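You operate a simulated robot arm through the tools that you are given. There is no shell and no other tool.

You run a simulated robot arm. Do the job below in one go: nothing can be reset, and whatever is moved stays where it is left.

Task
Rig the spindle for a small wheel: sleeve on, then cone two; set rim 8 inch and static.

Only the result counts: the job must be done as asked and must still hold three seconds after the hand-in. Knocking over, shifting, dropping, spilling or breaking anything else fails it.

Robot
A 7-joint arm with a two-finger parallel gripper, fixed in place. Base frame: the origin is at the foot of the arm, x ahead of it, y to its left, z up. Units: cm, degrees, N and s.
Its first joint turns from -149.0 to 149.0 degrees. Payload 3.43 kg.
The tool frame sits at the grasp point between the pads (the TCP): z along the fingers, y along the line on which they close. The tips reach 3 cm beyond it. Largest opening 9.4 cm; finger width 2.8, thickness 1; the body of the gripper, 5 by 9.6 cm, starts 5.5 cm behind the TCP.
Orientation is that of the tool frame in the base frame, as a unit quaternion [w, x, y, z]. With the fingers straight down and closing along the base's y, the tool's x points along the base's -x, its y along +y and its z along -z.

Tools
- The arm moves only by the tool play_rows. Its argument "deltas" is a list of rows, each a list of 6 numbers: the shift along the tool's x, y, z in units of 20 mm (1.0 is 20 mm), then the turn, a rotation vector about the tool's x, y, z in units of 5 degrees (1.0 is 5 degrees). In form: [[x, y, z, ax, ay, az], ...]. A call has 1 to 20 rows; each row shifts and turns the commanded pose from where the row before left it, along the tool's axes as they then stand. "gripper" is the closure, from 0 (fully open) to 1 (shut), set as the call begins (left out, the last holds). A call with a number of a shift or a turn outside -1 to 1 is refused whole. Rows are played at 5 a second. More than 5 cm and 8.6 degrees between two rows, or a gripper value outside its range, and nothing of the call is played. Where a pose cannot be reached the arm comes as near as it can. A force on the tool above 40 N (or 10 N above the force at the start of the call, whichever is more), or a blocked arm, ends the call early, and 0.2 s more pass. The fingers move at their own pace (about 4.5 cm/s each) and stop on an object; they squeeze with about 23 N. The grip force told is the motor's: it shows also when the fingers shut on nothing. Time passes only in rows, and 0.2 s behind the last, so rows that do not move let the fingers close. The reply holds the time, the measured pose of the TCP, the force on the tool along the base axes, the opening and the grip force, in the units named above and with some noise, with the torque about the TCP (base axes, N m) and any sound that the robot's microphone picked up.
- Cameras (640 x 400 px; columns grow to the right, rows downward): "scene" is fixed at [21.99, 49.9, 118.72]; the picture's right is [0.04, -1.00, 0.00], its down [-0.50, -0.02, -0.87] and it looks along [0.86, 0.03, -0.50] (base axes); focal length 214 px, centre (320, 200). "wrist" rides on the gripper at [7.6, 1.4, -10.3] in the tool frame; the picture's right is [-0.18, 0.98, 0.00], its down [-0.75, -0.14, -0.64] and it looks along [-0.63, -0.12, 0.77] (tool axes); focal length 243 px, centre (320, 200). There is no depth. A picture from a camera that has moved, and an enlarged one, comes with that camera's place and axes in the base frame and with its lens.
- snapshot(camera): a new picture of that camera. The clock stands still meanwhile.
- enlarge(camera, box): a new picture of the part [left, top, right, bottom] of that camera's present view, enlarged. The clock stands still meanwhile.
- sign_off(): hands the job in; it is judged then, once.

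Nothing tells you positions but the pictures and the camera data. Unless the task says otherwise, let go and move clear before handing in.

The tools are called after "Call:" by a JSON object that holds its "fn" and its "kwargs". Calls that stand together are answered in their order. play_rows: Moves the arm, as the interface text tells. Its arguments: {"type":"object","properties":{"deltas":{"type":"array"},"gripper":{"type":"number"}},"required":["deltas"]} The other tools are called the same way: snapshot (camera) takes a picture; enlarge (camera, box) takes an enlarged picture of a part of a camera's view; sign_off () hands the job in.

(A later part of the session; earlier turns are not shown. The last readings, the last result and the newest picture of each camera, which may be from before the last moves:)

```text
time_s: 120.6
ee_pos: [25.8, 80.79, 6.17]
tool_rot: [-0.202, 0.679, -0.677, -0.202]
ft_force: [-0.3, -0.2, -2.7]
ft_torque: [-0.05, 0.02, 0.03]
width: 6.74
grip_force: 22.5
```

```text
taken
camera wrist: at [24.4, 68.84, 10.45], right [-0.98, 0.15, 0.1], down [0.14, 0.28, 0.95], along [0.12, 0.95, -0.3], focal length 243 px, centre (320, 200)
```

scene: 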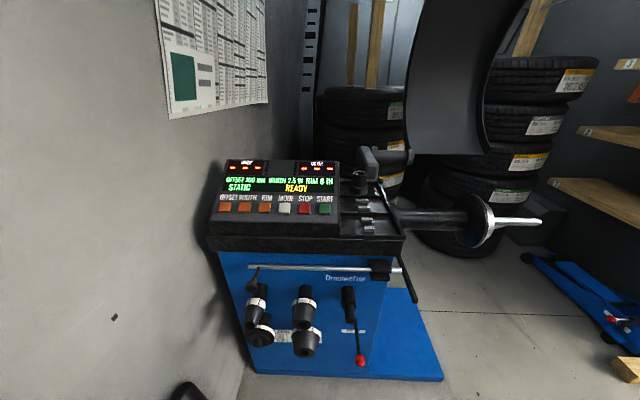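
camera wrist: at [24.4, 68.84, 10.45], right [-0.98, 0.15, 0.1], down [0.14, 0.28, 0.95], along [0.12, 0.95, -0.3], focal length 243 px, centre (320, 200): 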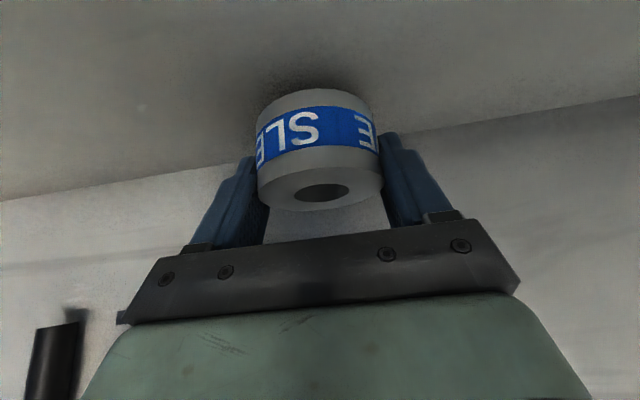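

The grip is steady with no slip. From here on I'll move with gentle ramps. First away from the wall, then up.

Call:
{"fn": "play_rows", "kwargs": {"deltas": [[0.05, 0, -0.1, 0, 0, 0], [0.1, 0, -0.2, 0, 0, 0], [0.2, 0, -0.38, 0, 0, 0], [0.3, 0, -0.55, 0, 0, 0], [0.37, 0, -0.7, 0, 0, 0], [0.37, 0, -0.7, 0, 0, 0], [0.37, 0, -0.7, 0, 0, 0], [0.37, 0, -0.7, 0, 0, 0], [0.37, 0, -0.7, 0, 0, 0], [0.37, 0, -0.7, 0, 0, 0], [0.37, 0, -0.7, 0, 0, 0], [0.37, 0, -0.7, 0, 0, 0], [0.37, 0, -0.7, 0, 0, 0], [0.3, 0, -0.55, 0, 0, 0], [0.2, 0, -0.38, 0, 0, 0], [0.1, 0, -0.2, 0, 0, 0], [0.05, 0, -0.1, 0, 0, 0]]}}

Call:
{"fn": "snapshot", "kwargs": {"camera": "wrist"}}

```text
time_s: 124.2
ee_pos: [25.9, 63.37, 15.55]
tool_rot: [-0.202, 0.678, -0.677, -0.202]
ft_force: [0.1, 0.1, -3.4]
ft_torque: [-0.04, -0.02, 0.0]
width: 6.72
grip_force: 22.6
```

```text
taken
camera wrist: at [24.5, 51.34, 20.0], right [-0.98, 0.15, 0.1], down [0.14, 0.28, 0.95], along [0.12, 0.95, -0.3], focal length 243 px, centre (320, 200)
```

wrist: 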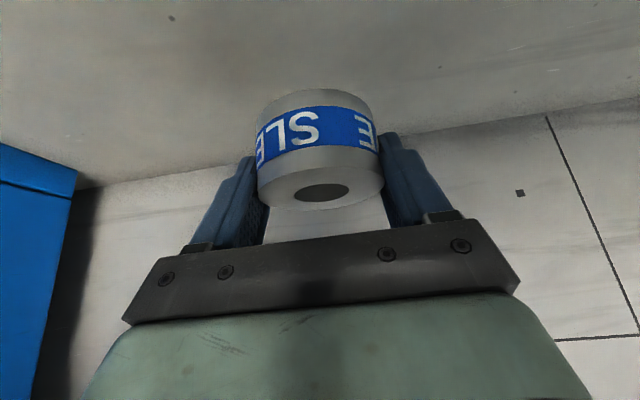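

No slip. Now straight up at moderate speed, ramped at both ends.

Call:
{"fn": "play_rows", "kwargs": {"deltas": [[-0.05, 0, -0.08, 0, 0, 0], [-0.12, 0, -0.18, 0, 0, 0], [-0.22, 0, -0.34, 0, 0, 0], [-0.33, 0, -0.5, 0, 0, 0], [-0.436, 0, -0.671, 0, 0, 0], [-0.436, 0, -0.671, 0, 0, 0], [-0.436, 0, -0.671, 0, 0, 0], [-0.436, 0, -0.671, 0, 0, 0], [-0.436, 0, -0.671, 0, 0, 0], [-0.436, 0, -0.671, 0, 0, 0], [-0.436, 0, -0.671, 0, 0, 0], [-0.436, 0, -0.671, 0, 0, 0], [-0.436, 0, -0.671, 0, 0, 0], [-0.436, 0, -0.671, 0, 0, 0], [-0.436, 0, -0.671, 0, 0, 0], [-0.436, 0, -0.671, 0, 0, 0], [-0.33, 0, -0.5, 0, 0, 0], [-0.22, 0, -0.34, 0, 0, 0], [-0.12, 0, -0.18, 0, 0, 0], [-0.05, 0, -0.08, 0, 0, 0]]}}

Call:
{"fn": "play_rows", "kwargs": {"deltas": [[-0.05, 0, -0.08, 0, 0, 0], [-0.12, 0, -0.18, 0, 0, 0], [-0.22, 0, -0.34, 0, 0, 0], [-0.33, 0, -0.5, 0, 0, 0], [-0.436, 0, -0.671, 0, 0, 0], [-0.436, 0, -0.671, 0, 0, 0], [-0.436, 0, -0.671, 0, 0, 0], [-0.436, 0, -0.671, 0, 0, 0], [-0.436, 0, -0.671, 0, 0, 0], [-0.436, 0, -0.671, 0, 0, 0], [-0.436, 0, -0.671, 0, 0, 0], [-0.436, 0, -0.671, 0, 0, 0], [-0.436, 0, -0.671, 0, 0, 0], [-0.436, 0, -0.671, 0, 0, 0], [-0.436, 0, -0.671, 0, 0, 0], [-0.436, 0, -0.671, 0, 0, 0], [-0.33, 0, -0.5, 0, 0, 0], [-0.22, 0, -0.34, 0, 0, 0], [-0.12, 0, -0.18, 0, 0, 0], [-0.05, 0, -0.08, 0, 0, 0]]}}

Call:
{"fn": "snapshot", "kwargs": {"camera": "wrist"}}

```text
time_s: 128.4
ee_pos: [25.71, 63.32, 39.96]
tool_rot: [-0.202, 0.678, -0.677, -0.203]
ft_force: [0.2, 0.4, -3.7]
ft_torque: [0.01, 0.03, -0.07]
width: 6.74
grip_force: 22.9
```

```text
time_s: 132.6
ee_pos: [25.69, 63.31, 64.42]
tool_rot: [-0.202, 0.678, -0.677, -0.203]
ft_force: [0.3, 0.2, -2.2]
ft_torque: [-0.04, 0.01, -0.04]
width: 6.75
grip_force: 22.6
```

```text
taken
camera wrist: at [24.36, 51.33, 68.81], right [-0.98, 0.15, 0.1], down [0.14, 0.28, 0.95], along [0.12, 0.95, -0.3], focal length 243 px, centre (320, 200)
```

wrist: 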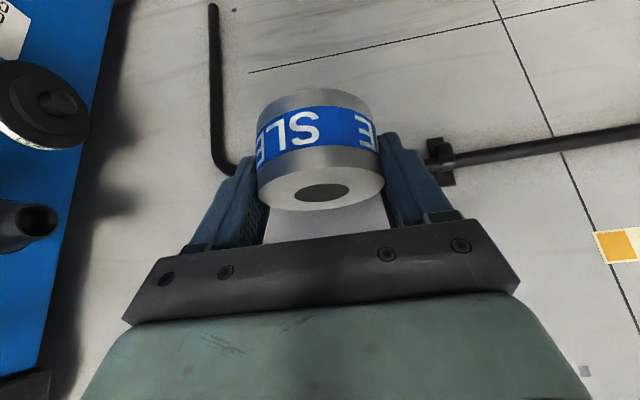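

Held well. Moving diagonally up and toward the front of the machine, keeping the camera housing clear of the lever.

Call:
{"fn": "play_rows", "kwargs": {"deltas": [[0, -0.054, -0.065, 0, 0, 0], [0, -0.13, -0.16, 0, 0, 0], [0.01, -0.27, -0.32, 0, 0, 0], [0.02, -0.4, -0.48, 0, 0, 0], [0.025, -0.536, -0.645, 0, 0, 0], [0.025, -0.536, -0.645, 0, 0, 0], [0.025, -0.536, -0.645, 0, 0, 0], [0.025, -0.536, -0.645, 0, 0, 0], [0.025, -0.536, -0.645, 0, 0, 0], [0.025, -0.536, -0.645, 0, 0, 0], [0.025, -0.536, -0.645, 0, 0, 0], [0.025, -0.536, -0.645, 0, 0, 0], [0.025, -0.536, -0.645, 0, 0, 0], [0.025, -0.536, -0.645, 0, 0, 0], [0.025, -0.536, -0.645, 0, 0, 0], [0.025, -0.536, -0.645, 0, 0, 0], [0.02, -0.4, -0.48, 0, 0, 0], [0.01, -0.27, -0.32, 0, 0, 0], [0, -0.13, -0.16, 0, 0, 0], [0, -0.054, -0.065, 0, 0, 0]]}}

Call:
{"fn": "play_rows", "kwargs": {"deltas": [[-0.015, -0.03, -0.06, 0, 0, 0], [-0.04, -0.07, -0.15, 0, 0, 0], [-0.08, -0.14, -0.3, 0, 0, 0], [-0.12, -0.21, -0.45, 0, 0, 0], [-0.157, -0.28, -0.605, 0, 0, 0], [-0.157, -0.28, -0.605, 0, 0, 0], [-0.157, -0.28, -0.605, 0, 0, 0], [-0.157, -0.28, -0.605, 0, 0, 0], [-0.157, -0.28, -0.605, 0, 0, 0], [-0.157, -0.28, -0.605, 0, 0, 0], [-0.157, -0.28, -0.605, 0, 0, 0], [-0.157, -0.28, -0.605, 0, 0, 0], [-0.157, -0.28, -0.605, 0, 0, 0], [-0.157, -0.28, -0.605, 0, 0, 0], [-0.157, -0.28, -0.605, 0, 0, 0], [-0.157, -0.28, -0.605, 0, 0, 0], [-0.12, -0.21, -0.45, 0, 0, 0], [-0.08, -0.14, -0.3, 0, 0, 0], [-0.04, -0.07, -0.15, 0, 0, 0], [-0.015, -0.03, -0.06, 0, 0, 0]]}}

```text
time_s: 136.8
ee_pos: [42.01, 52.14, 80.44]
tool_rot: [-0.201, 0.678, -0.677, -0.202]
ft_force: [0.5, 0.5, -2.3]
ft_torque: [0.04, 0.0, 0.02]
width: 6.71
grip_force: 23.3
```

```text
time_s: 141.0
ee_pos: [50.63, 45.92, 98.49]
tool_rot: [-0.202, 0.678, -0.677, -0.202]
ft_force: [-0.9, -0.4, -1.8]
ft_torque: [-0.01, -0.02, 0.02]
width: 6.76
grip_force: 22.6
```

Now turning the hand back to face +x with ramps.

Call:
{"fn": "play_rows", "kwargs": {"deltas": [[0, 0, 0, 0.164, 0, 0.251], [0, 0, 0, 0.328, 0, 0.503], [0, 0, 0, 0.491, 0, 0.754], [0, 0, 0, 0.562, 0, 0.863], [0, 0, 0, 0.562, 0, 0.863], [0, 0, 0, 0.562, 0, 0.863], [0, 0, 0, 0.562, 0, 0.863], [0, 0, 0, 0.562, 0, 0.863], [0, 0, 0, 0.562, 0, 0.863], [0, 0, 0, 0.562, 0, 0.863], [0, 0, 0, 0.562, 0, 0.863], [0, 0, 0, 0.562, 0, 0.863], [0, 0, 0, 0.562, 0, 0.863], [0, 0, 0, 0.562, 0, 0.863], [0, 0, 0, 0.562, 0, 0.863], [0, 0, 0, 0.562, 0, 0.863], [0, 0, 0, 0.562, 0, 0.863], [0, 0, 0, 0.491, 0, 0.754], [0, 0, 0, 0.328, 0, 0.503], [0, 0, 0, 0.164, 0, 0.251]]}}

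Call:
{"fn": "snapshot", "kwargs": {"camera": "wrist"}}

```text
time_s: 145.2
ee_pos: [50.57, 45.84, 98.51]
tool_rot: [0.285, 0.0, 0.959, 0.001]
ft_force: [0.0, 0.2, -3.2]
ft_torque: [0.0, 0.06, 0.0]
width: 6.71
grip_force: 23.3
```

```text
taken
camera wrist: at [38.63, 47.33, 102.92], right [0.15, 0.98, 0.1], down [0.28, -0.14, 0.95], along [0.95, -0.12, -0.3], focal length 243 px, centre (320, 200)
```

wrist: 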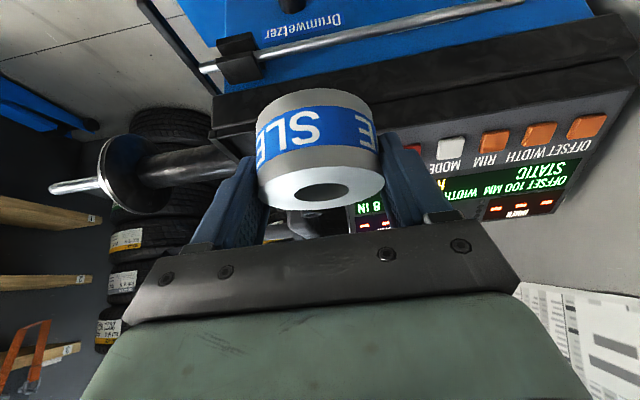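

Still secure. Carrying it round along the proven path with ramps.

Call:
{"fn": "play_rows", "kwargs": {"deltas": [[-0.045, -0.06, 0.02, 0, 0, 0], [-0.11, -0.15, 0.05, 0, 0, 0], [-0.225, -0.3, 0.107, 0, 0, 0], [-0.34, -0.45, 0.16, 0, 0, 0], [-0.45, -0.6, 0.215, 0, 0, 0], [-0.45, -0.6, 0.215, 0, 0, 0], [-0.45, -0.6, 0.215, 0, 0, 0], [-0.45, -0.6, 0.215, 0, 0, 0], [-0.45, -0.6, 0.215, 0, 0, 0], [-0.45, -0.6, 0.215, 0, 0, 0], [-0.45, -0.6, 0.215, 0, 0, 0], [-0.45, -0.6, 0.215, 0, 0, 0], [-0.45, -0.6, 0.215, 0, 0, 0], [-0.4, -0.65, 0.2, 0, 0, 0], [-0.258, -0.77, 0.168, 0, 0, 0], [-0.258, -0.77, 0.168, 0, 0, 0], [-0.19, -0.58, 0.126, 0, 0, 0], [-0.13, -0.385, 0.084, 0, 0, 0], [-0.065, -0.19, 0.042, 0, 0, 0], [-0.026, -0.077, 0.017, 0, 0, 0]]}}

Call:
{"fn": "play_rows", "kwargs": {"deltas": [[-0.026, -0.077, 0.017, 0, 0, 0], [-0.065, -0.19, 0.042, 0, 0, 0], [-0.13, -0.385, 0.084, 0, 0, 0], [-0.19, -0.58, 0.126, 0, 0, 0], [-0.258, -0.77, 0.168, 0, 0, 0], [-0.258, -0.77, 0.168, 0, 0, 0], [-0.258, -0.77, 0.168, 0, 0, 0], [-0.258, -0.77, 0.168, 0, 0, 0], [-0.258, -0.77, 0.168, 0, 0, 0], [-0.258, -0.77, 0.168, 0, 0, 0], [-0.258, -0.77, 0.168, 0, 0, 0], [-0.2, -0.8, 0.13, 0, 0, 0], [-0.06, -0.85, 0.04, 0, 0, 0], [-0.06, -0.9, 0.04, 0, 0, 0], [-0.06, -0.9, 0.04, 0, 0, 0], [-0.06, -0.9, 0.04, 0, 0, 0], [-0.045, -0.7, 0.03, 0, 0, 0], [-0.03, -0.47, 0.02, 0, 0, 0], [-0.015, -0.23, 0.01, 0, 0, 0], [-0.006, -0.09, 0.004, 0, 0, 0]]}}

Call:
{"fn": "play_rows", "kwargs": {"deltas": [[-0.006, -0.09, 0.004, 0, 0, 0], [-0.015, -0.23, 0.01, 0, 0, 0], [-0.03, -0.47, 0.02, 0, 0, 0], [-0.045, -0.7, 0.03, 0, 0, 0], [-0.06, -0.9, 0.04, 0, 0, 0], [-0.06, -0.9, 0.04, 0, 0, 0], [-0.06, -0.9, 0.04, 0, 0, 0], [-0.06, -0.9, 0.04, 0, 0, 0], [-0.06, -0.9, 0.04, 0, 0, 0], [-0.06, -0.9, 0.04, 0, 0, 0], [-0.06, -0.9, 0.04, 0, 0, 0], [-0.06, -0.9, 0.04, 0, 0, 0], [-0.06, -0.9, 0.04, 0, 0, 0], [-0.06, -0.9, 0.04, 0, 0, 0], [-0.06, -0.9, 0.04, 0, 0, 0], [-0.06, -0.9, 0.04, 0, 0, 0], [-0.045, -0.7, 0.03, 0, 0, 0], [-0.03, -0.47, 0.02, 0, 0, 0], [-0.015, -0.23, 0.01, 0, 0, 0], [-0.006, -0.09, 0.004, 0, 0, 0]]}}

Call:
{"fn": "snapshot", "kwargs": {"camera": "wrist"}}

```text
time_s: 149.4
ee_pos: [64.29, 26.31, 99.84]
tool_rot: [0.284, -0.001, 0.959, 0.001]
ft_force: [-0.5, -0.4, -2.4]
ft_torque: [0.01, 0.04, 0.01]
width: 6.75
grip_force: 22.7
```

```text
time_s: 153.6
ee_pos: [70.92, 1.38, 99.77]
tool_rot: [0.285, 0.0, 0.959, 0.001]
ft_force: [0.9, 0.6, -3.9]
ft_torque: [0.0, 0.03, 0.0]
width: 6.69
grip_force: 22.7
```

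```text
time_s: 157.8
ee_pos: [72.94, -26.21, 99.9]
tool_rot: [0.285, 0.0, 0.958, 0.001]
ft_force: [-0.3, -0.4, -3.2]
ft_torque: [0.02, 0.0, 0.02]
width: 6.73
grip_force: 22.9
```

```text
taken
camera wrist: at [61.07, -24.69, 104.34], right [0.15, 0.98, 0.1], down [0.28, -0.14, 0.95], along [0.95, -0.12, -0.3], focal length 243 px, centre (320, 200)
```

wrist: 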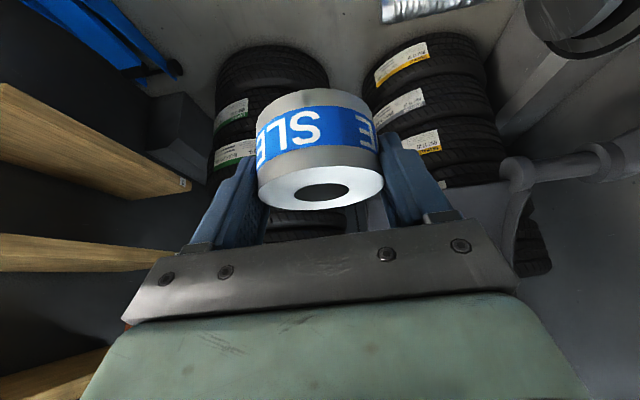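

Sleeve still held, axis vertical. I'll yaw the hand a further −90°, so that pitching it afterwards lays the sleeve's axis along the spindle.

Call:
{"fn": "play_rows", "kwargs": {"deltas": [[0, 0, 0, 0.164, 0, 0.251], [0, 0, 0, 0.328, 0, 0.503], [0, 0, 0, 0.491, 0, 0.754], [0, 0, 0, 0.562, 0, 0.863], [0, 0, 0, 0.562, 0, 0.863], [0, 0, 0, 0.562, 0, 0.863], [0, 0, 0, 0.562, 0, 0.863], [0, 0, 0, 0.562, 0, 0.863], [0, 0, 0, 0.562, 0, 0.863], [0, 0, 0, 0.328, 0, 0.503], [0, 0, 0, 0.164, 0, 0.251]]}}

Call:
{"fn": "play_rows", "kwargs": {"deltas": [[0, 0, 0, 0.164, 0, 0.251], [0, 0, 0, 0.328, 0, 0.503], [0, 0, 0, 0.562, 0, 0.863], [0, 0, 0, 0.562, 0, 0.863], [0, 0, 0, 0.562, 0, 0.863], [0, 0, 0, 0.562, 0, 0.863], [0, 0, 0, 0.562, 0, 0.863], [0, 0, 0, 0.562, 0, 0.863], [0, 0, 0, 0.562, 0, 0.863], [0, 0, 0, 0.562, 0, 0.863], [0, 0, 0, 0.328, 0, 0.503], [0, 0, 0, 0.164, 0, 0.251]]}}

Call:
{"fn": "snapshot", "kwargs": {"camera": "wrist"}}

Call:
{"fn": "snapshot", "kwargs": {"camera": "scene"}}

```text
time_s: 160.2
ee_pos: [73.0, -26.06, 99.91]
tool_rot: [0.263, 0.362, 0.888, -0.106]
ft_force: [1.2, 0.4, -3.3]
ft_torque: [0.0, 0.02, -0.03]
width: 6.72
grip_force: 22.8
```

```text
time_s: 162.8
ee_pos: [73.02, -26.26, 99.74]
tool_rot: [0.193, 0.704, 0.65, -0.209]
ft_force: [0.6, 0.1, -4.3]
ft_torque: [0.04, 0.02, -0.01]
width: 6.74
grip_force: 22.7
```

```text
taken
camera wrist: at [75.44, -14.31, 104.22], right [0.97, -0.23, 0.1], down [-0.16, -0.27, 0.95], along [-0.19, -0.93, -0.3], focal length 243 px, centre (320, 200)
```

wrist: 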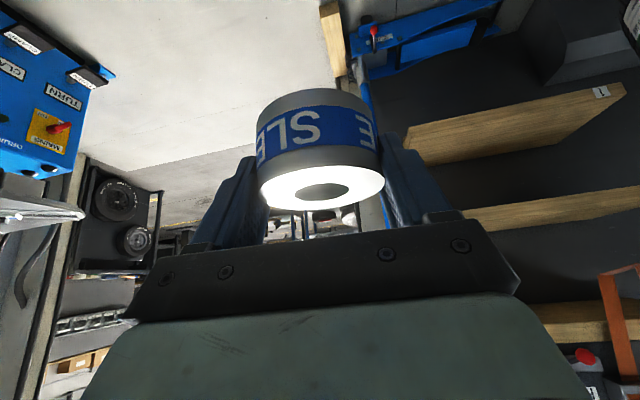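

```text
taken
```

scene: 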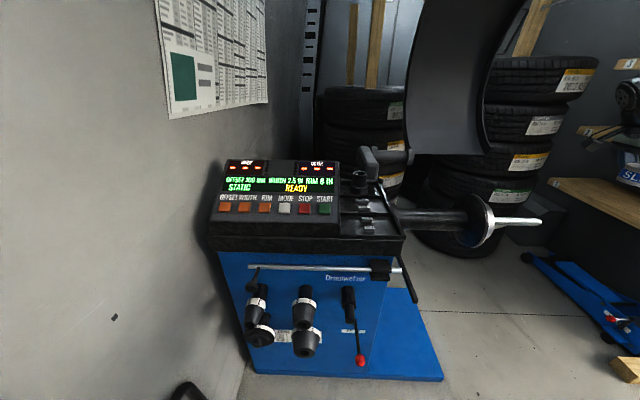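

Overshot by about 4.6°, which I'll take out. Then I'll pitch the hand about the x-axis in two stages so the sleeve's axis turns level.

Call:
{"fn": "play_rows", "kwargs": {"deltas": [[0, 0, 0, -0.1, 0, -0.15], [0, 0, 0, -0.2, 0, -0.31], [0, 0, 0, -0.2, 0, -0.31], [0, 0, 0, 0, 0.3, 0], [0, 0, 0, 0, 0.6, 0], [0, 0, 0, 0, 0.9, 0], [0, 0, 0, 0, 1, 0], [0, 0, 0, 0, 1, 0], [0, 0, 0, 0, 1, 0], [0, 0, 0, 0, 1, 0], [0, 0, 0, 0, 1, 0], [0, 0, 0, 0, 0.9, 0], [0, 0, 0, 0, 0.6, 0], [0, 0, 0, 0, 0.4, 0], [0, 0, 0, 0, 0.3, 0]]}}

Call:
{"fn": "snapshot", "kwargs": {"camera": "wrist"}}

```text
time_s: 166.0
ee_pos: [72.94, -26.1, 99.66]
tool_rot: [-0.074, 0.702, 0.704, 0.073]
ft_force: [-0.4, -0.3, -3.0]
ft_torque: [-0.02, 0.04, -0.03]
width: 6.75
grip_force: 23.1
```

```text
taken
camera wrist: at [74.46, -20.78, 111.4], right [0.98, -0.18, -0.04], down [-0.14, -0.87, 0.47], along [-0.12, -0.46, -0.88], focal length 243 px, centre (320, 200)
```

wrist: 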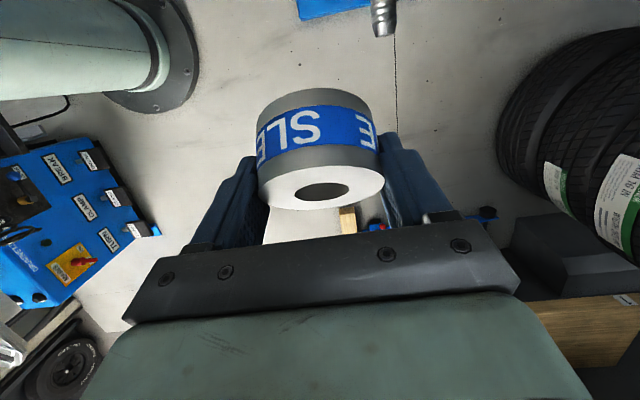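

Call:
{"fn": "play_rows", "kwargs": {"deltas": [[0, 0, 0, 0, 0.3, 0], [0, 0, 0, 0, 0.6, 0], [0, 0, 0, 0, 0.9, 0], [0, 0, 0, 0, 1, 0], [0, 0, 0, 0, 1, 0], [0, 0, 0, 0, 1, 0], [0, 0, 0, 0, 1, 0], [0, 0, 0, 0, 1, 0], [0, 0, 0, 0, 0.9, 0], [0, 0, 0, 0, 0.6, 0], [0, 0, 0, 0, 0.4, 0], [0, 0, 0, 0, 0.3, 0]]}}

Call:
{"fn": "snapshot", "kwargs": {"camera": "wrist"}}

Call:
{"fn": "snapshot", "kwargs": {"camera": "scene"}}

```text
time_s: 168.6
ee_pos: [76.3, -21.72, 94.54]
tool_rot: [-0.334, 0.622, 0.621, 0.339]
ft_force: [-0.2, -0.9, -3.8]
ft_torque: [-0.06, 0.02, 0.0]
width: 6.74
grip_force: 22.5
out of reach, approached as far as the arm can: row 6, 7, 8, 9, 10, 11, 12
```

```text
taken
camera wrist: at [77.78, -25.98, 106.51], right [0.98, -0.11, -0.15], down [-0.15, -0.95, -0.28], along [-0.11, 0.3, -0.95], focal length 243 px, centre (320, 200)
```

wrist: 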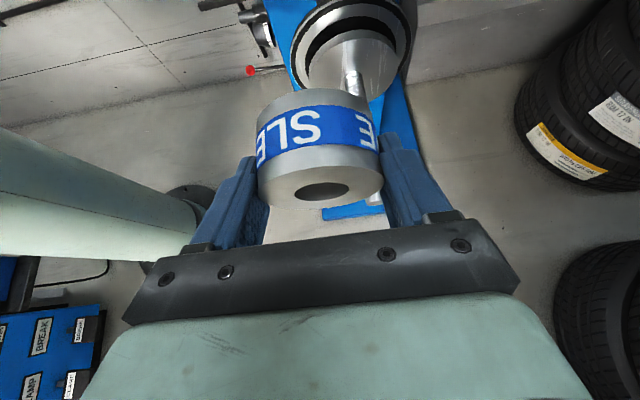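

```text
taken
```

scene: 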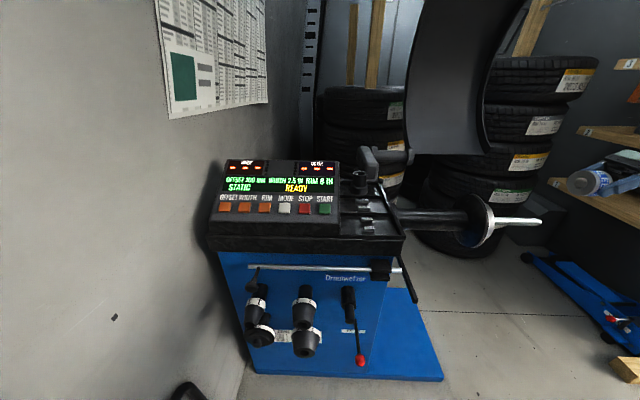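

The pitch is done and the sleeve's axis now lies along y, though the arm shifted to about (76, −22, 94.5) because of reach. The rod tip is well below. I'll move outward and line up x first, then check.

Call:
{"fn": "play_rows", "kwargs": {"deltas": [[-0.05, 0.084, -0.075, 0, 0, 0], [-0.15, 0.25, -0.22, 0, 0, 0], [-0.243, 0.42, -0.373, 0, 0, 0], [-0.243, 0.42, -0.373, 0, 0, 0], [-0.243, 0.42, -0.373, 0, 0, 0], [-0.243, 0.42, -0.373, 0, 0, 0], [-0.15, 0.25, -0.22, 0, 0, 0], [-0.05, 0.084, -0.075, 0, 0, 0]]}}

Call:
{"fn": "snapshot", "kwargs": {"camera": "wrist"}}

```text
time_s: 170.4
ee_pos: [81.69, -25.34, 93.56]
tool_rot: [-0.335, 0.622, 0.621, 0.339]
ft_force: [-0.2, -0.2, -3.0]
ft_torque: [-0.06, -0.04, 0.03]
width: 6.72
grip_force: 23.1
out of reach, approached as far as the arm can: row 3, 5, 7
```

```text
taken
camera wrist: at [83.18, -29.8, 105.49], right [0.98, -0.11, -0.15], down [-0.14, -0.95, -0.28], along [-0.11, 0.3, -0.95], focal length 243 px, centre (320, 200)
```

wrist: 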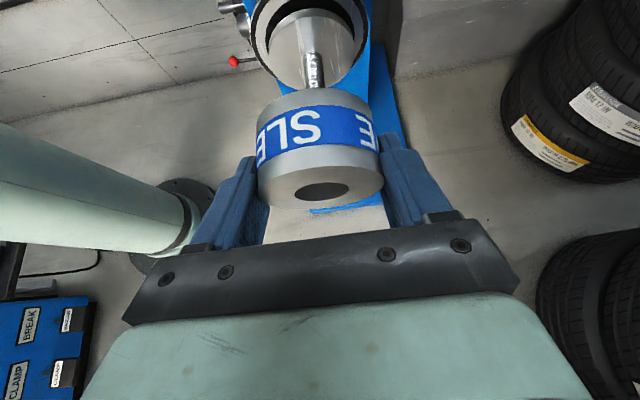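

Close to the edge of reach, but aligned in x. Lowering toward the spindle's height.

Call:
{"fn": "play_rows", "kwargs": {"deltas": [[-0.1, 0, 0.065, 0, 0, 0], [-0.3, 0, 0.195, 0, 0, 0], [-0.6, 0, 0.39, 0, 0, 0], [-0.6, 0, 0.39, 0, 0, 0], [-0.6, 0, 0.39, 0, 0, 0], [-0.6, 0, 0.39, 0, 0, 0], [-0.3, 0, 0.195, 0, 0, 0], [-0.1, 0, 0.065, 0, 0, 0]]}}

Call:
{"fn": "snapshot", "kwargs": {"camera": "wrist"}}

Call:
{"fn": "enlarge", "kwargs": {"camera": "scene", "box": [440, 140, 640, 265]}}

```text
time_s: 172.2
ee_pos: [81.64, -25.53, 85.88]
tool_rot: [-0.338, 0.621, 0.622, 0.337]
ft_force: [0.0, -0.1, -2.6]
ft_torque: [-0.06, 0.0, 0.0]
width: 6.74
grip_force: 23.4
```

```text
taken
camera wrist: at [83.23, -29.89, 97.79], right [0.98, -0.1, -0.15], down [-0.14, -0.95, -0.28], along [-0.12, 0.3, -0.95], focal length 243 px, centre (320, 200)
```

wrist: 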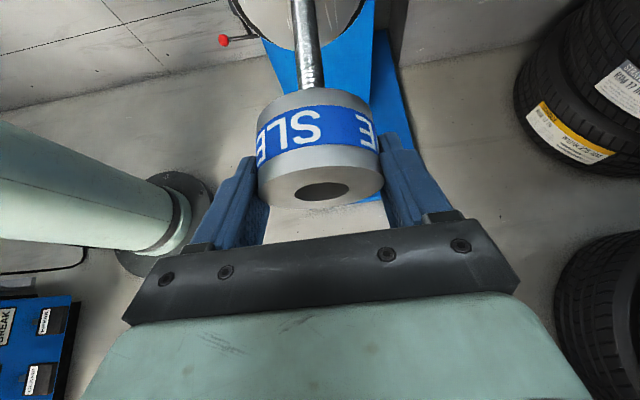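

```text
3.20 times, centred on (540, 202) of scene
camera zoom: at [21.99, 49.9, 118.72], right [0.04, -1.0, 0.0], down [-0.5, -0.02, -0.87], along [0.86, 0.03, -0.5], focal length 686 px, centre (-384, 192)
```

zoom: 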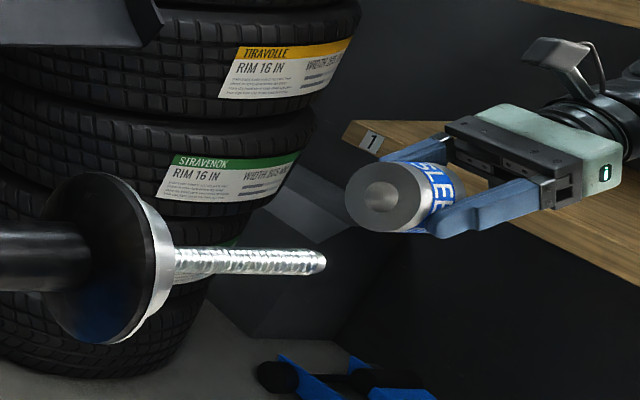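

I'll zoom in to measure exactly how the sleeve sits in the hand relative to the rod.

Call:
{"fn": "enlarge", "kwargs": {"camera": "wrist", "box": [220, 0, 420, 220]}}

Call:
{"fn": "enlarge", "kwargs": {"camera": "scene", "box": [510, 170, 610, 240]}}

```text
1.82 times, centred on (320, 110) of wrist
camera zoom: at [83.23, -29.89, 97.79], right [0.98, -0.1, -0.15], down [-0.14, -0.95, -0.28], along [-0.12, 0.3, -0.95], focal length 441 px, centre (320, 364)
```

zoom: 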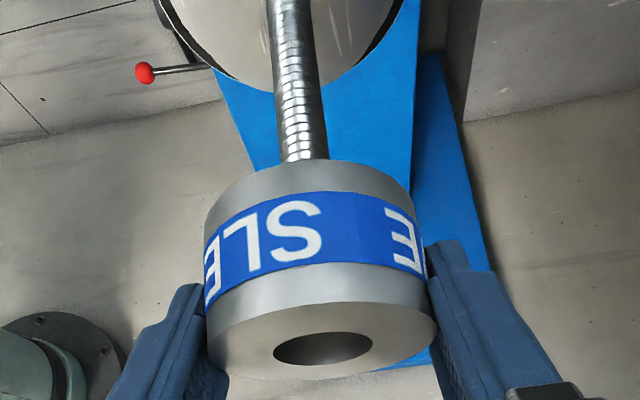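

```text
5.71 times, centred on (560, 205) of scene
camera zoom: at [21.99, 49.9, 118.72], right [0.04, -1.0, 0.0], down [-0.5, -0.02, -0.87], along [0.86, 0.03, -0.5], focal length 1226 px, centre (-1051, 171)
```

zoom: 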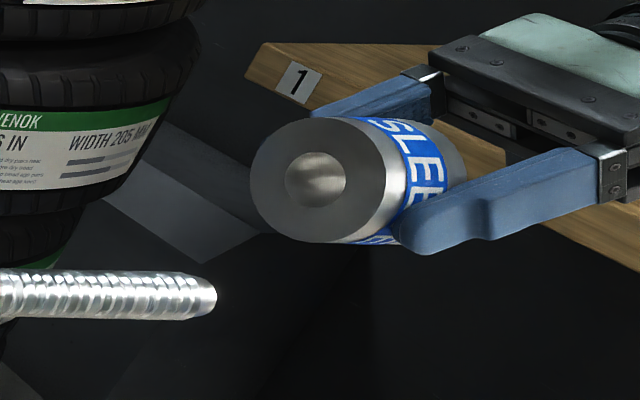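

The rod's x relative to the sleeve calls for about −0.4 cm, and about 7 cm further down. I'll lower most of that and compare again in both cameras.

Call:
{"fn": "play_rows", "kwargs": {"deltas": [[-0.1, -0.01, 0.065, 0, 0, 0], [-0.29, -0.03, 0.19, 0, 0, 0], [-0.487, -0.04, 0.316, 0, 0, 0], [-0.487, -0.04, 0.316, 0, 0, 0], [-0.487, -0.04, 0.316, 0, 0, 0], [-0.487, -0.04, 0.316, 0, 0, 0], [-0.29, 0, 0.19, 0, 0, 0], [-0.1, 0, 0.065, 0, 0, 0], [0, 0, 0, 0, 0, 0]]}}

Call:
{"fn": "enlarge", "kwargs": {"camera": "wrist", "box": [220, 0, 420, 220]}}

Call:
{"fn": "enlarge", "kwargs": {"camera": "scene", "box": [480, 180, 600, 255]}}

```text
time_s: 174.2
ee_pos: [81.36, -25.38, 79.42]
tool_rot: [-0.338, 0.621, 0.622, 0.337]
ft_force: [-0.1, 0.4, -2.5]
ft_torque: [-0.06, -0.01, 0.01]
width: 6.73
grip_force: 23.3
```

```text
1.82 times, centred on (320, 110) of wrist
camera zoom: at [82.84, -29.8, 91.41], right [0.98, -0.1, -0.15], down [-0.14, -0.95, -0.28], along [-0.12, 0.3, -0.95], focal length 441 px, centre (320, 364)
```

zoom: 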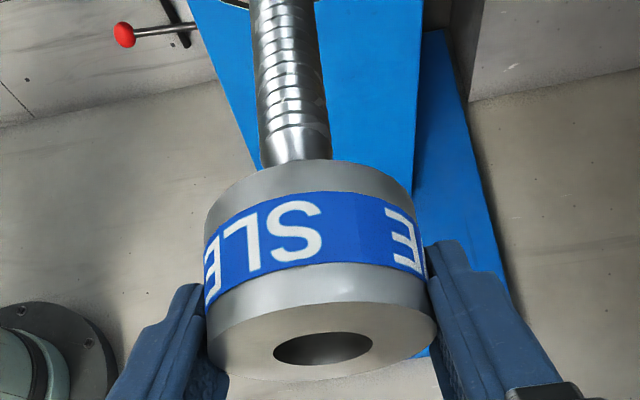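

```text
5.33 times, centred on (540, 218) of scene
camera zoom: at [21.99, 49.9, 118.72], right [0.04, -1.0, 0.0], down [-0.5, -0.02, -0.87], along [0.86, 0.03, -0.5], focal length 1144 px, centre (-853, 107)
```

zoom: 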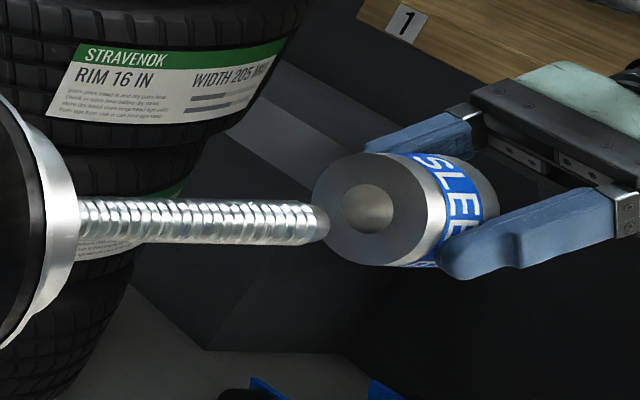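

x is now aligned to about 1 mm. In the scene view the sleeve still sits about 1 cm above the rod line, so I'll lower it that much.

Call:
{"fn": "play_rows", "kwargs": {"deltas": [[-0.08, 0, 0.05, 0, 0, 0], [-0.12, 0, 0.08, 0, 0, 0], [-0.12, 0, 0.08, 0, 0, 0], [-0.08, 0, 0.05, 0, 0, 0], [0, 0, 0, 0, 0, 0]]}}

Call:
{"fn": "enlarge", "kwargs": {"camera": "scene", "box": [500, 190, 580, 240]}}

Call:
{"fn": "enlarge", "kwargs": {"camera": "wrist", "box": [240, 0, 400, 110]}}

```text
time_s: 175.4
ee_pos: [81.3, -25.51, 78.31]
tool_rot: [-0.338, 0.621, 0.622, 0.337]
ft_force: [-0.4, 0.1, -2.5]
ft_torque: [-0.04, -0.05, 0.0]
width: 6.72
grip_force: 23.8
```

```text
8.00 times, centred on (540, 215) of scene
camera zoom: at [21.99, 49.9, 118.72], right [0.04, -1.0, 0.0], down [-0.5, -0.02, -0.87], along [0.86, 0.03, -0.5], focal length 1716 px, centre (-1440, 80)
```

zoom: 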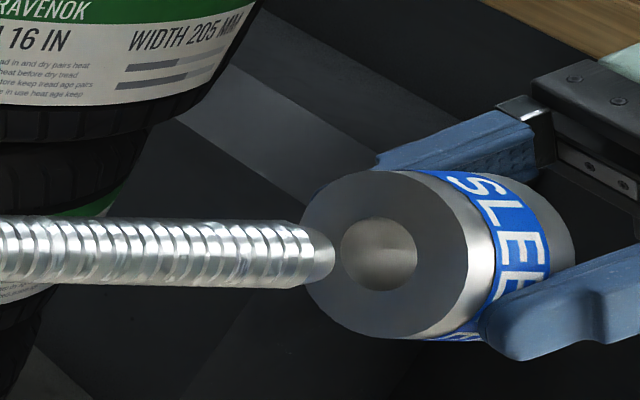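

```text
3.64 times, centred on (320, 55) of wrist
camera zoom: at [82.88, -29.89, 90.37], right [0.98, -0.1, -0.15], down [-0.14, -0.95, -0.28], along [-0.12, 0.3, -0.95], focal length 882 px, centre (320, 727)
```

zoom: 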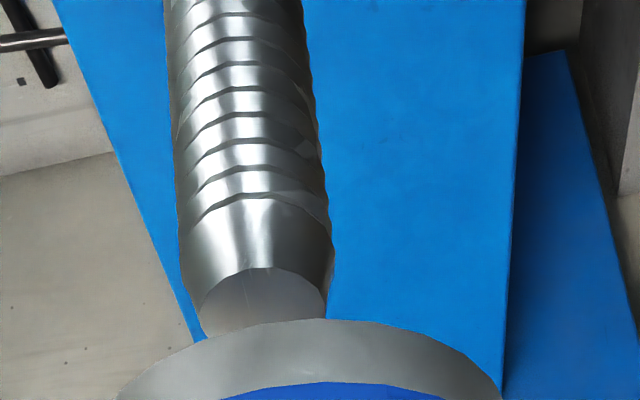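

Bore and rod nearly coincide. I still need about −0.2 cm in x and −0.2 cm in z. I'll make those and verify once more before sliding on.

Call:
{"fn": "play_rows", "kwargs": {"deltas": [[-0.042, -0.055, 0.027, 0, 0, 0], [-0.042, -0.055, 0.027, 0, 0, 0], [0, 0, 0, 0, 0, 0]]}}

Call:
{"fn": "enlarge", "kwargs": {"camera": "scene", "box": [500, 190, 580, 240]}}

Call:
{"fn": "enlarge", "kwargs": {"camera": "wrist", "box": [240, 0, 400, 200]}}

```text
time_s: 176.2
ee_pos: [81.01, -25.4, 78.17]
tool_rot: [-0.339, 0.62, 0.622, 0.337]
ft_force: [0.1, 0.3, -3.5]
ft_torque: [-0.04, 0.0, 0.04]
width: 6.7
grip_force: 22.8
```

```text
8.00 times, centred on (540, 215) of scene
camera zoom: at [21.99, 49.9, 118.72], right [0.04, -1.0, 0.0], down [-0.5, -0.02, -0.87], along [0.86, 0.03, -0.5], focal length 1716 px, centre (-1440, 80)
```

zoom: 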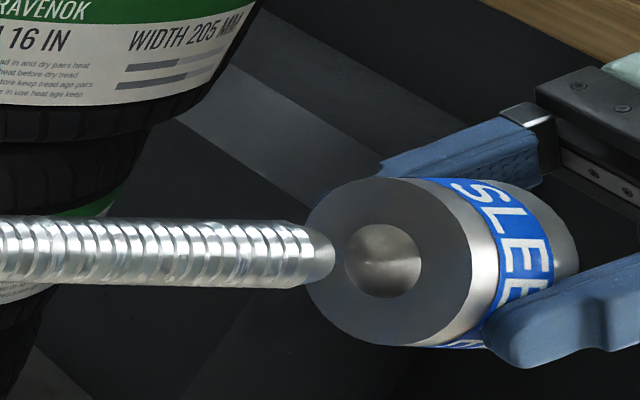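

```text
2.00 times, centred on (320, 100) of wrist
camera zoom: at [82.63, -29.91, 90.2], right [0.98, -0.1, -0.15], down [-0.14, -0.95, -0.28], along [-0.12, 0.3, -0.95], focal length 485 px, centre (320, 400)
```

zoom: 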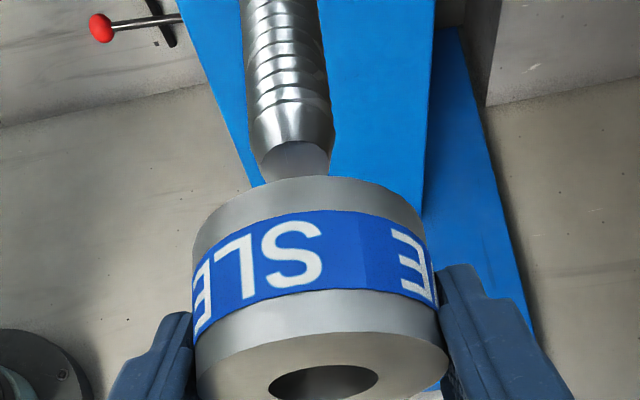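

Aligned to roughly 1 mm both ways. A last small x nudge, then I'll advance along the rod carefully.

Call:
{"fn": "play_rows", "kwargs": {"deltas": [[0.05, -0.04, 0.08, 0, 0, 0], [0.1, 0, 0.155, 0, 0, 0], [0.1, 0, 0.155, 0, 0, 0], [0.1, 0, 0.155, 0, 0, 0], [0.1, 0, 0.155, 0, 0, 0], [0.1, 0, 0.155, 0, 0, 0], [0.05, 0, 0.08, 0, 0, 0], [0, 0, 0, 0, 0, 0]]}}

Call:
{"fn": "enlarge", "kwargs": {"camera": "scene", "box": [500, 190, 580, 240]}}

Call:
{"fn": "enlarge", "kwargs": {"camera": "wrist", "box": [240, 0, 400, 200]}}

```text
time_s: 178.0
ee_pos: [81.04, -23.32, 78.11]
tool_rot: [-0.338, 0.621, 0.622, 0.338]
ft_force: [0.4, 0.4, -3.2]
ft_torque: [-0.09, -0.02, -0.01]
width: 6.72
grip_force: 23.0
```

```text
8.00 times, centred on (540, 215) of scene
camera zoom: at [21.99, 49.9, 118.72], right [0.04, -1.0, 0.0], down [-0.5, -0.02, -0.87], along [0.86, 0.03, -0.5], focal length 1716 px, centre (-1440, 80)
```

zoom: 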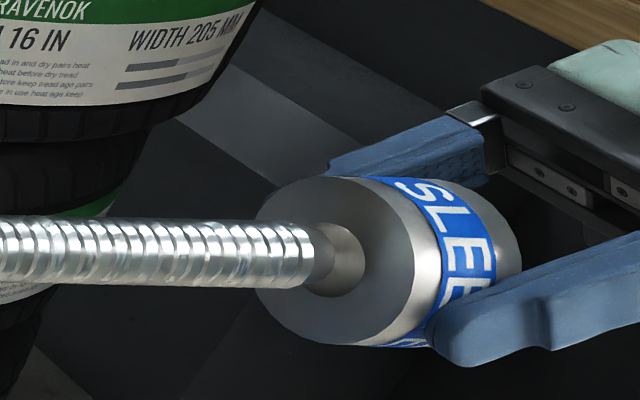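

```text
2.00 times, centred on (320, 100) of wrist
camera zoom: at [82.6, -27.73, 90.22], right [0.98, -0.1, -0.15], down [-0.14, -0.95, -0.28], along [-0.12, 0.3, -0.95], focal length 485 px, centre (320, 400)
```

zoom: 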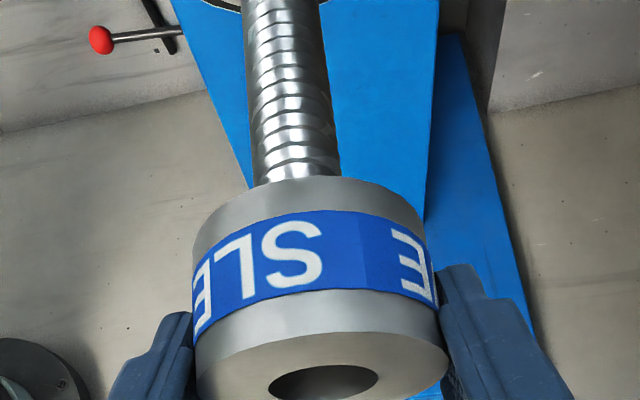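

The tip is right at the bore mouth and centred within about a millimetre. Feeding on slowly.

Call:
{"fn": "play_rows", "kwargs": {"deltas": [[0.06, -0.03, 0.065, 0, 0, 0], [0.04, 0, 0.063, 0, 0, 0], [0.04, 0, 0.063, 0, 0, 0], [0.04, 0, 0.063, 0, 0, 0], [0.04, 0, 0.063, 0, 0, 0], [0.04, 0, 0.063, 0, 0, 0], [0.04, 0, 0.063, 0, 0, 0], [0.04, 0, 0.063, 0, 0, 0], [0.04, 0, 0.063, 0, 0, 0], [0.04, 0, 0.063, 0, 0, 0], [0, 0, 0, 0, 0, 0]]}}

Call:
{"fn": "enlarge", "kwargs": {"camera": "scene", "box": [500, 190, 580, 240]}}

```text
time_s: 180.4
ee_pos: [80.94, -21.9, 78.25]
tool_rot: [-0.338, 0.621, 0.622, 0.337]
ft_force: [0.2, -0.3, -2.4]
ft_torque: [-0.05, 0.02, 0.02]
width: 6.74
grip_force: 23.0
```

```text
8.00 times, centred on (540, 215) of scene
camera zoom: at [21.99, 49.9, 118.72], right [0.04, -1.0, 0.0], down [-0.5, -0.02, -0.87], along [0.86, 0.03, -0.5], focal length 1716 px, centre (-1440, 80)
```

zoom: 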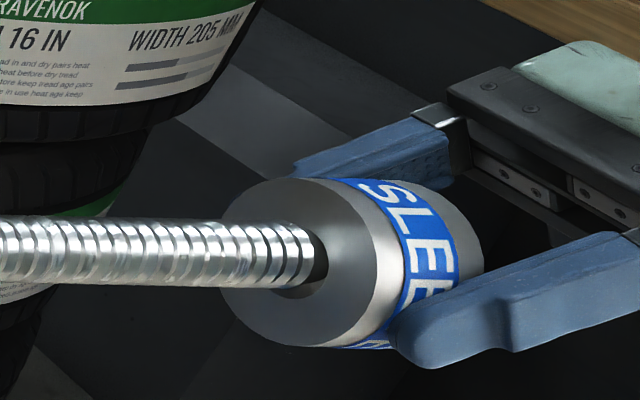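

No contact force; the rod is entering the bore. Continuing.

Call:
{"fn": "play_rows", "kwargs": {"deltas": [[0.06, 0, 0.09, 0, 0, 0], [0.06, 0, 0.09, 0, 0, 0], [0.06, 0, 0.09, 0, 0, 0], [0.06, 0, 0.09, 0, 0, 0], [0.06, 0, 0.09, 0, 0, 0], [0.06, 0, 0.09, 0, 0, 0], [0.06, 0, 0.09, 0, 0, 0], [0.06, 0, 0.09, 0, 0, 0], [0.06, 0, 0.09, 0, 0, 0], [0.06, 0, 0.09, 0, 0, 0], [0, 0, 0, 0, 0, 0]]}}

Call:
{"fn": "enlarge", "kwargs": {"camera": "scene", "box": [500, 190, 580, 240]}}

Call:
{"fn": "enlarge", "kwargs": {"camera": "wrist", "box": [230, 60, 410, 220]}}

```text
time_s: 182.8
ee_pos: [81.02, -19.59, 78.18]
tool_rot: [-0.338, 0.621, 0.622, 0.337]
ft_force: [9.3, -7.7, 15.3]
ft_torque: [0.48, -0.06, -0.29]
width: 6.7
grip_force: 22.8
```

```text
8.00 times, centred on (540, 215) of scene
camera zoom: at [21.99, 49.9, 118.72], right [0.04, -1.0, 0.0], down [-0.5, -0.02, -0.87], along [0.86, 0.03, -0.5], focal length 1716 px, centre (-1440, 80)
```

zoom: 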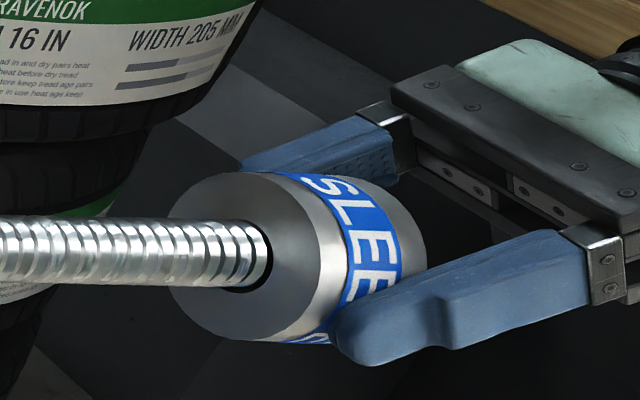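

```text
2.50 times, centred on (320, 140) of wrist
camera zoom: at [82.49, -24.03, 90.2], right [0.98, -0.1, -0.15], down [-0.14, -0.95, -0.28], along [-0.12, 0.3, -0.95], focal length 606 px, centre (320, 350)
```

zoom: 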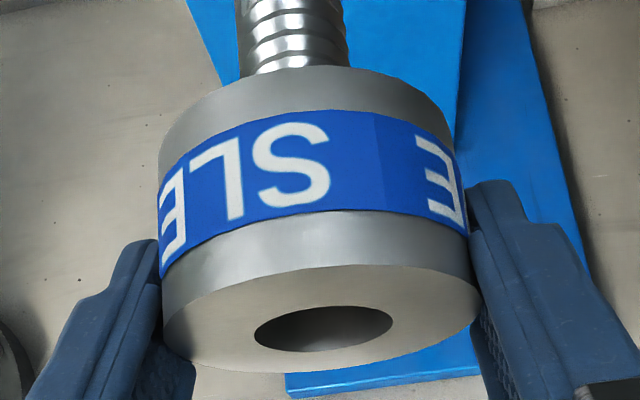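

The bore is rubbing slightly: the rod pushes up and toward +x. I'll shift the sleeve up 1.2 mm and +x by 0.7 mm.

Call:
{"fn": "play_rows", "kwargs": {"deltas": [[0.025, 0.018, -0.016, 0, 0, 0], [0.025, 0.018, -0.016, 0, 0, 0], [0, 0, 0, 0, 0, 0]]}}

```text
time_s: 183.6
ee_pos: [81.03, -19.66, 78.38]
tool_rot: [-0.338, 0.621, 0.622, 0.337]
ft_force: [1.0, 0.3, -2.7]
ft_torque: [-0.04, -0.01, -0.02]
width: 6.69
grip_force: 23.1
```

Free again. Continuing along the rod in steps.

Call:
{"fn": "play_rows", "kwargs": {"deltas": [[0.06, 0, 0.09, 0, 0, 0], [0.08, 0, 0.125, 0, 0, 0], [0.08, 0, 0.125, 0, 0, 0], [0.08, 0, 0.125, 0, 0, 0], [0.08, 0, 0.125, 0, 0, 0], [0.08, 0, 0.125, 0, 0, 0], [0.06, 0, 0.09, 0, 0, 0], [0, 0, 0, 0, 0, 0]]}}

```text
time_s: 185.4
ee_pos: [81.01, -17.69, 78.4]
tool_rot: [-0.338, 0.621, 0.622, 0.337]
ft_force: [0.0, -0.5, -3.0]
ft_torque: [-0.03, 0.02, 0.01]
width: 6.68
grip_force: 22.9
```

Call:
{"fn": "play_rows", "kwargs": {"deltas": [[0.06, 0, 0.09, 0, 0, 0], [0.08, 0, 0.125, 0, 0, 0], [0.08, 0, 0.125, 0, 0, 0], [0.08, 0, 0.125, 0, 0, 0], [0.08, 0, 0.125, 0, 0, 0], [0.08, 0, 0.125, 0, 0, 0], [0.06, 0, 0.09, 0, 0, 0], [0, 0, 0, 0, 0, 0]]}}

Call:
{"fn": "snapshot", "kwargs": {"camera": "wrist"}}

Call:
{"fn": "enlarge", "kwargs": {"camera": "scene", "box": [440, 150, 620, 262]}}

```text
time_s: 187.2
ee_pos: [80.96, -15.7, 78.39]
tool_rot: [-0.337, 0.621, 0.622, 0.337]
ft_force: [-0.7, 0.1, -4.0]
ft_torque: [-0.05, 0.03, -0.01]
width: 6.71
grip_force: 23.2
```

```text
taken
camera wrist: at [82.51, -20.13, 90.4], right [0.98, -0.1, -0.15], down [-0.14, -0.95, -0.28], along [-0.12, 0.3, -0.95], focal length 243 px, centre (320, 200)
```

wrist: 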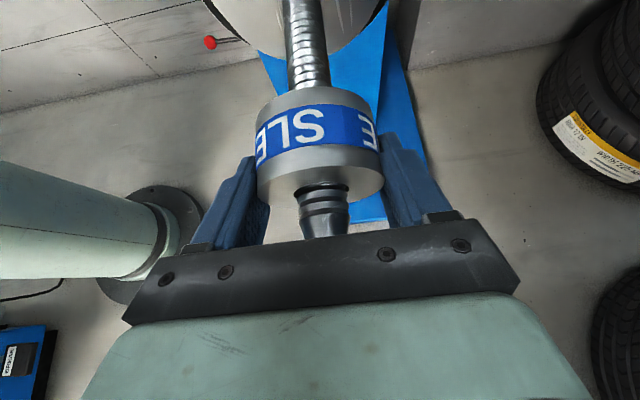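

```text
3.56 times, centred on (530, 206) of scene
camera zoom: at [21.99, 49.9, 118.72], right [0.04, -1.0, 0.0], down [-0.5, -0.02, -0.87], along [0.86, 0.03, -0.5], focal length 763 px, centre (-427, 179)
```

zoom: 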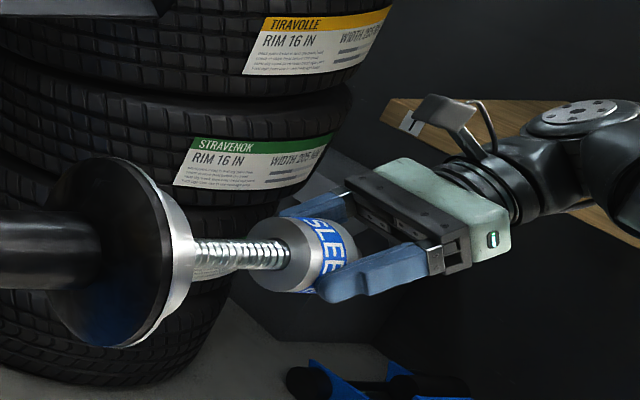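

The sleeve is on the rod with the tip poking through beneath the palm. I'll go a further 2.5 cm, then let go.

Call:
{"fn": "play_rows", "kwargs": {"deltas": [[0.06, 0, 0.09, 0, 0, 0], [0.08, 0, 0.125, 0, 0, 0], [0.08, 0, 0.125, 0, 0, 0], [0.08, 0, 0.125, 0, 0, 0], [0.08, 0, 0.125, 0, 0, 0], [0.08, 0, 0.125, 0, 0, 0], [0.08, 0, 0.125, 0, 0, 0], [0.06, 0, 0.09, 0, 0, 0], [0, 0, 0, 0, 0, 0]]}}

Call:
{"fn": "snapshot", "kwargs": {"camera": "wrist"}}

```text
time_s: 189.2
ee_pos: [81.11, -13.55, 78.31]
tool_rot: [-0.337, 0.621, 0.622, 0.337]
ft_force: [-4.3, -3.4, 4.4]
ft_torque: [-0.05, 0.03, 0.02]
width: 6.69
grip_force: 23.2
```

```text
taken
camera wrist: at [82.61, -17.9, 90.31], right [0.98, -0.1, -0.15], down [-0.14, -0.95, -0.28], along [-0.12, 0.3, -0.95], focal length 243 px, centre (320, 200)
```

wrist: 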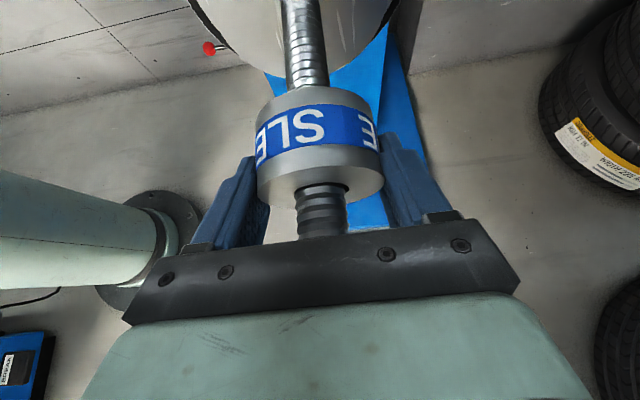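

Sleeve centre is about 7 cm onto the rod. Releasing it there and backing the hand off along its own axis.

Call:
{"fn": "play_rows", "kwargs": {"deltas": [[0, 0, 0, 0, 0, 0], [0, 0, 0, 0, 0, 0], [0, 0, 0, 0, 0, 0]], "gripper": 0}}

Call:
{"fn": "play_rows", "kwargs": {"deltas": [[0, 0, -0.3, 0, 0, 0], [0, 0, -0.6, 0, 0, 0], [0, 0, -0.8, 0, 0, 0], [0, 0, -0.8, 0, 0, 0], [0, 0, -0.8, 0, 0, 0], [0, 0, -0.8, 0, 0, 0], [0, 0, -0.6, 0, 0, 0], [0, 0, 0, 0, 0, 0]]}}

Call:
{"fn": "snapshot", "kwargs": {"camera": "wrist"}}

Call:
{"fn": "enlarge", "kwargs": {"camera": "scene", "box": [440, 150, 620, 262]}}

```text
time_s: 190.0
ee_pos: [81.1, -13.56, 78.3]
tool_rot: [-0.337, 0.621, 0.622, 0.337]
ft_force: [0.5, -0.3, 0.6]
ft_torque: [-0.02, 0.01, -0.01]
width: 9.35
grip_force: 0.0
```

```text
time_s: 191.8
ee_pos: [81.17, -21.53, 83.58]
tool_rot: [-0.338, 0.621, 0.621, 0.338]
ft_force: [0.2, 0.2, 0.5]
ft_torque: [-0.03, 0.02, -0.01]
width: 9.42
grip_force: 0.1
```

```text
taken
camera wrist: at [82.66, -25.88, 95.51], right [0.98, -0.1, -0.15], down [-0.14, -0.95, -0.28], along [-0.12, 0.3, -0.95], focal length 243 px, centre (320, 200)
```

wrist: 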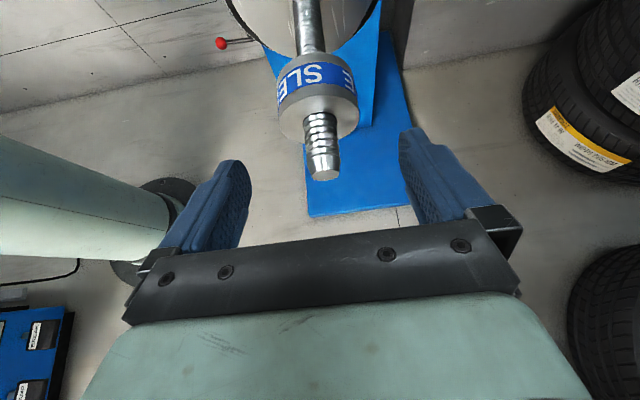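

```text
3.56 times, centred on (530, 206) of scene
camera zoom: at [21.99, 49.9, 118.72], right [0.04, -1.0, 0.0], down [-0.5, -0.02, -0.87], along [0.86, 0.03, -0.5], focal length 763 px, centre (-427, 179)
```

zoom: 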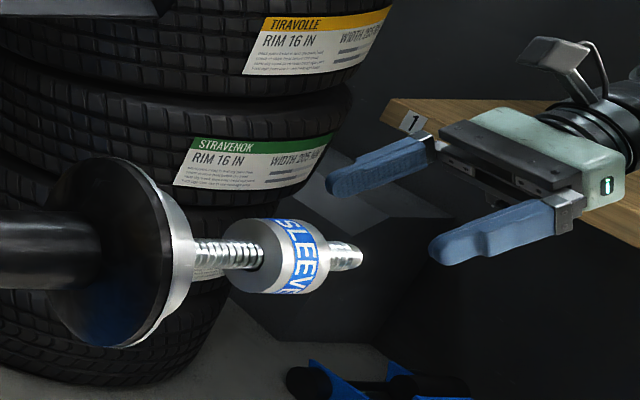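

The sleeve hangs nicely on the rod. To seat it against the disc I'll set the fingers about 4 cm apart, so they straddle the rod and push on the sleeve's end face.

Call:
{"fn": "play_rows", "kwargs": {"deltas": [[0, 0, 0, 0, 0, 0], [0, 0, 0, 0, 0, 0], [0, 0, 0, 0, 0, 0], [-0.2, -0.03, 0.13, 0, 0, 0], [-0.4, 0, 0.26, 0, 0, 0], [-0.4, 0, 0.26, 0, 0, 0], [-0.4, 0, 0.26, 0, 0, 0], [-0.15, 0, 0.1, 0, 0, 0], [0, 0, 0, 0, 0, 0]], "gripper": 0.56}}

Call:
{"fn": "snapshot", "kwargs": {"camera": "wrist"}}

Call:
{"fn": "enlarge", "kwargs": {"camera": "scene", "box": [460, 170, 600, 257]}}

```text
time_s: 193.8
ee_pos: [81.04, -21.29, 79.75]
tool_rot: [-0.338, 0.621, 0.622, 0.337]
ft_force: [0.6, 0.5, 0.5]
ft_torque: [0.03, -0.01, -0.01]
width: 4.14
grip_force: 0.0
```

```text
taken
camera wrist: at [82.6, -25.72, 91.81], right [0.98, -0.1, -0.15], down [-0.14, -0.95, -0.28], along [-0.12, 0.3, -0.95], focal length 243 px, centre (320, 200)
```

wrist: 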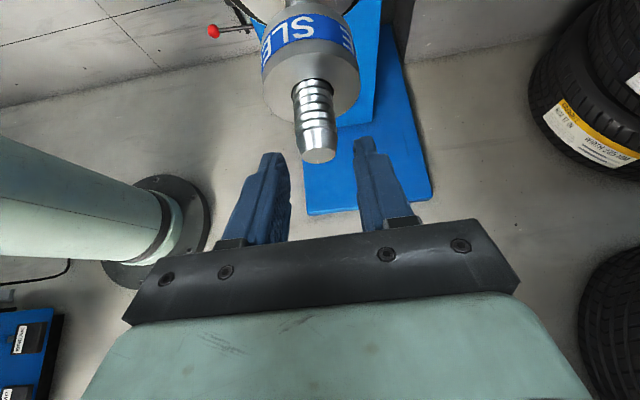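

```text
4.57 times, centred on (530, 214) of scene
camera zoom: at [21.99, 49.9, 118.72], right [0.04, -1.0, 0.0], down [-0.5, -0.02, -0.87], along [0.86, 0.03, -0.5], focal length 980 px, centre (-640, 138)
```

zoom: 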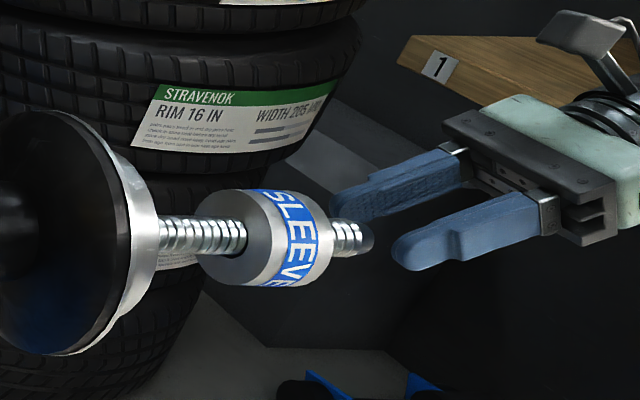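

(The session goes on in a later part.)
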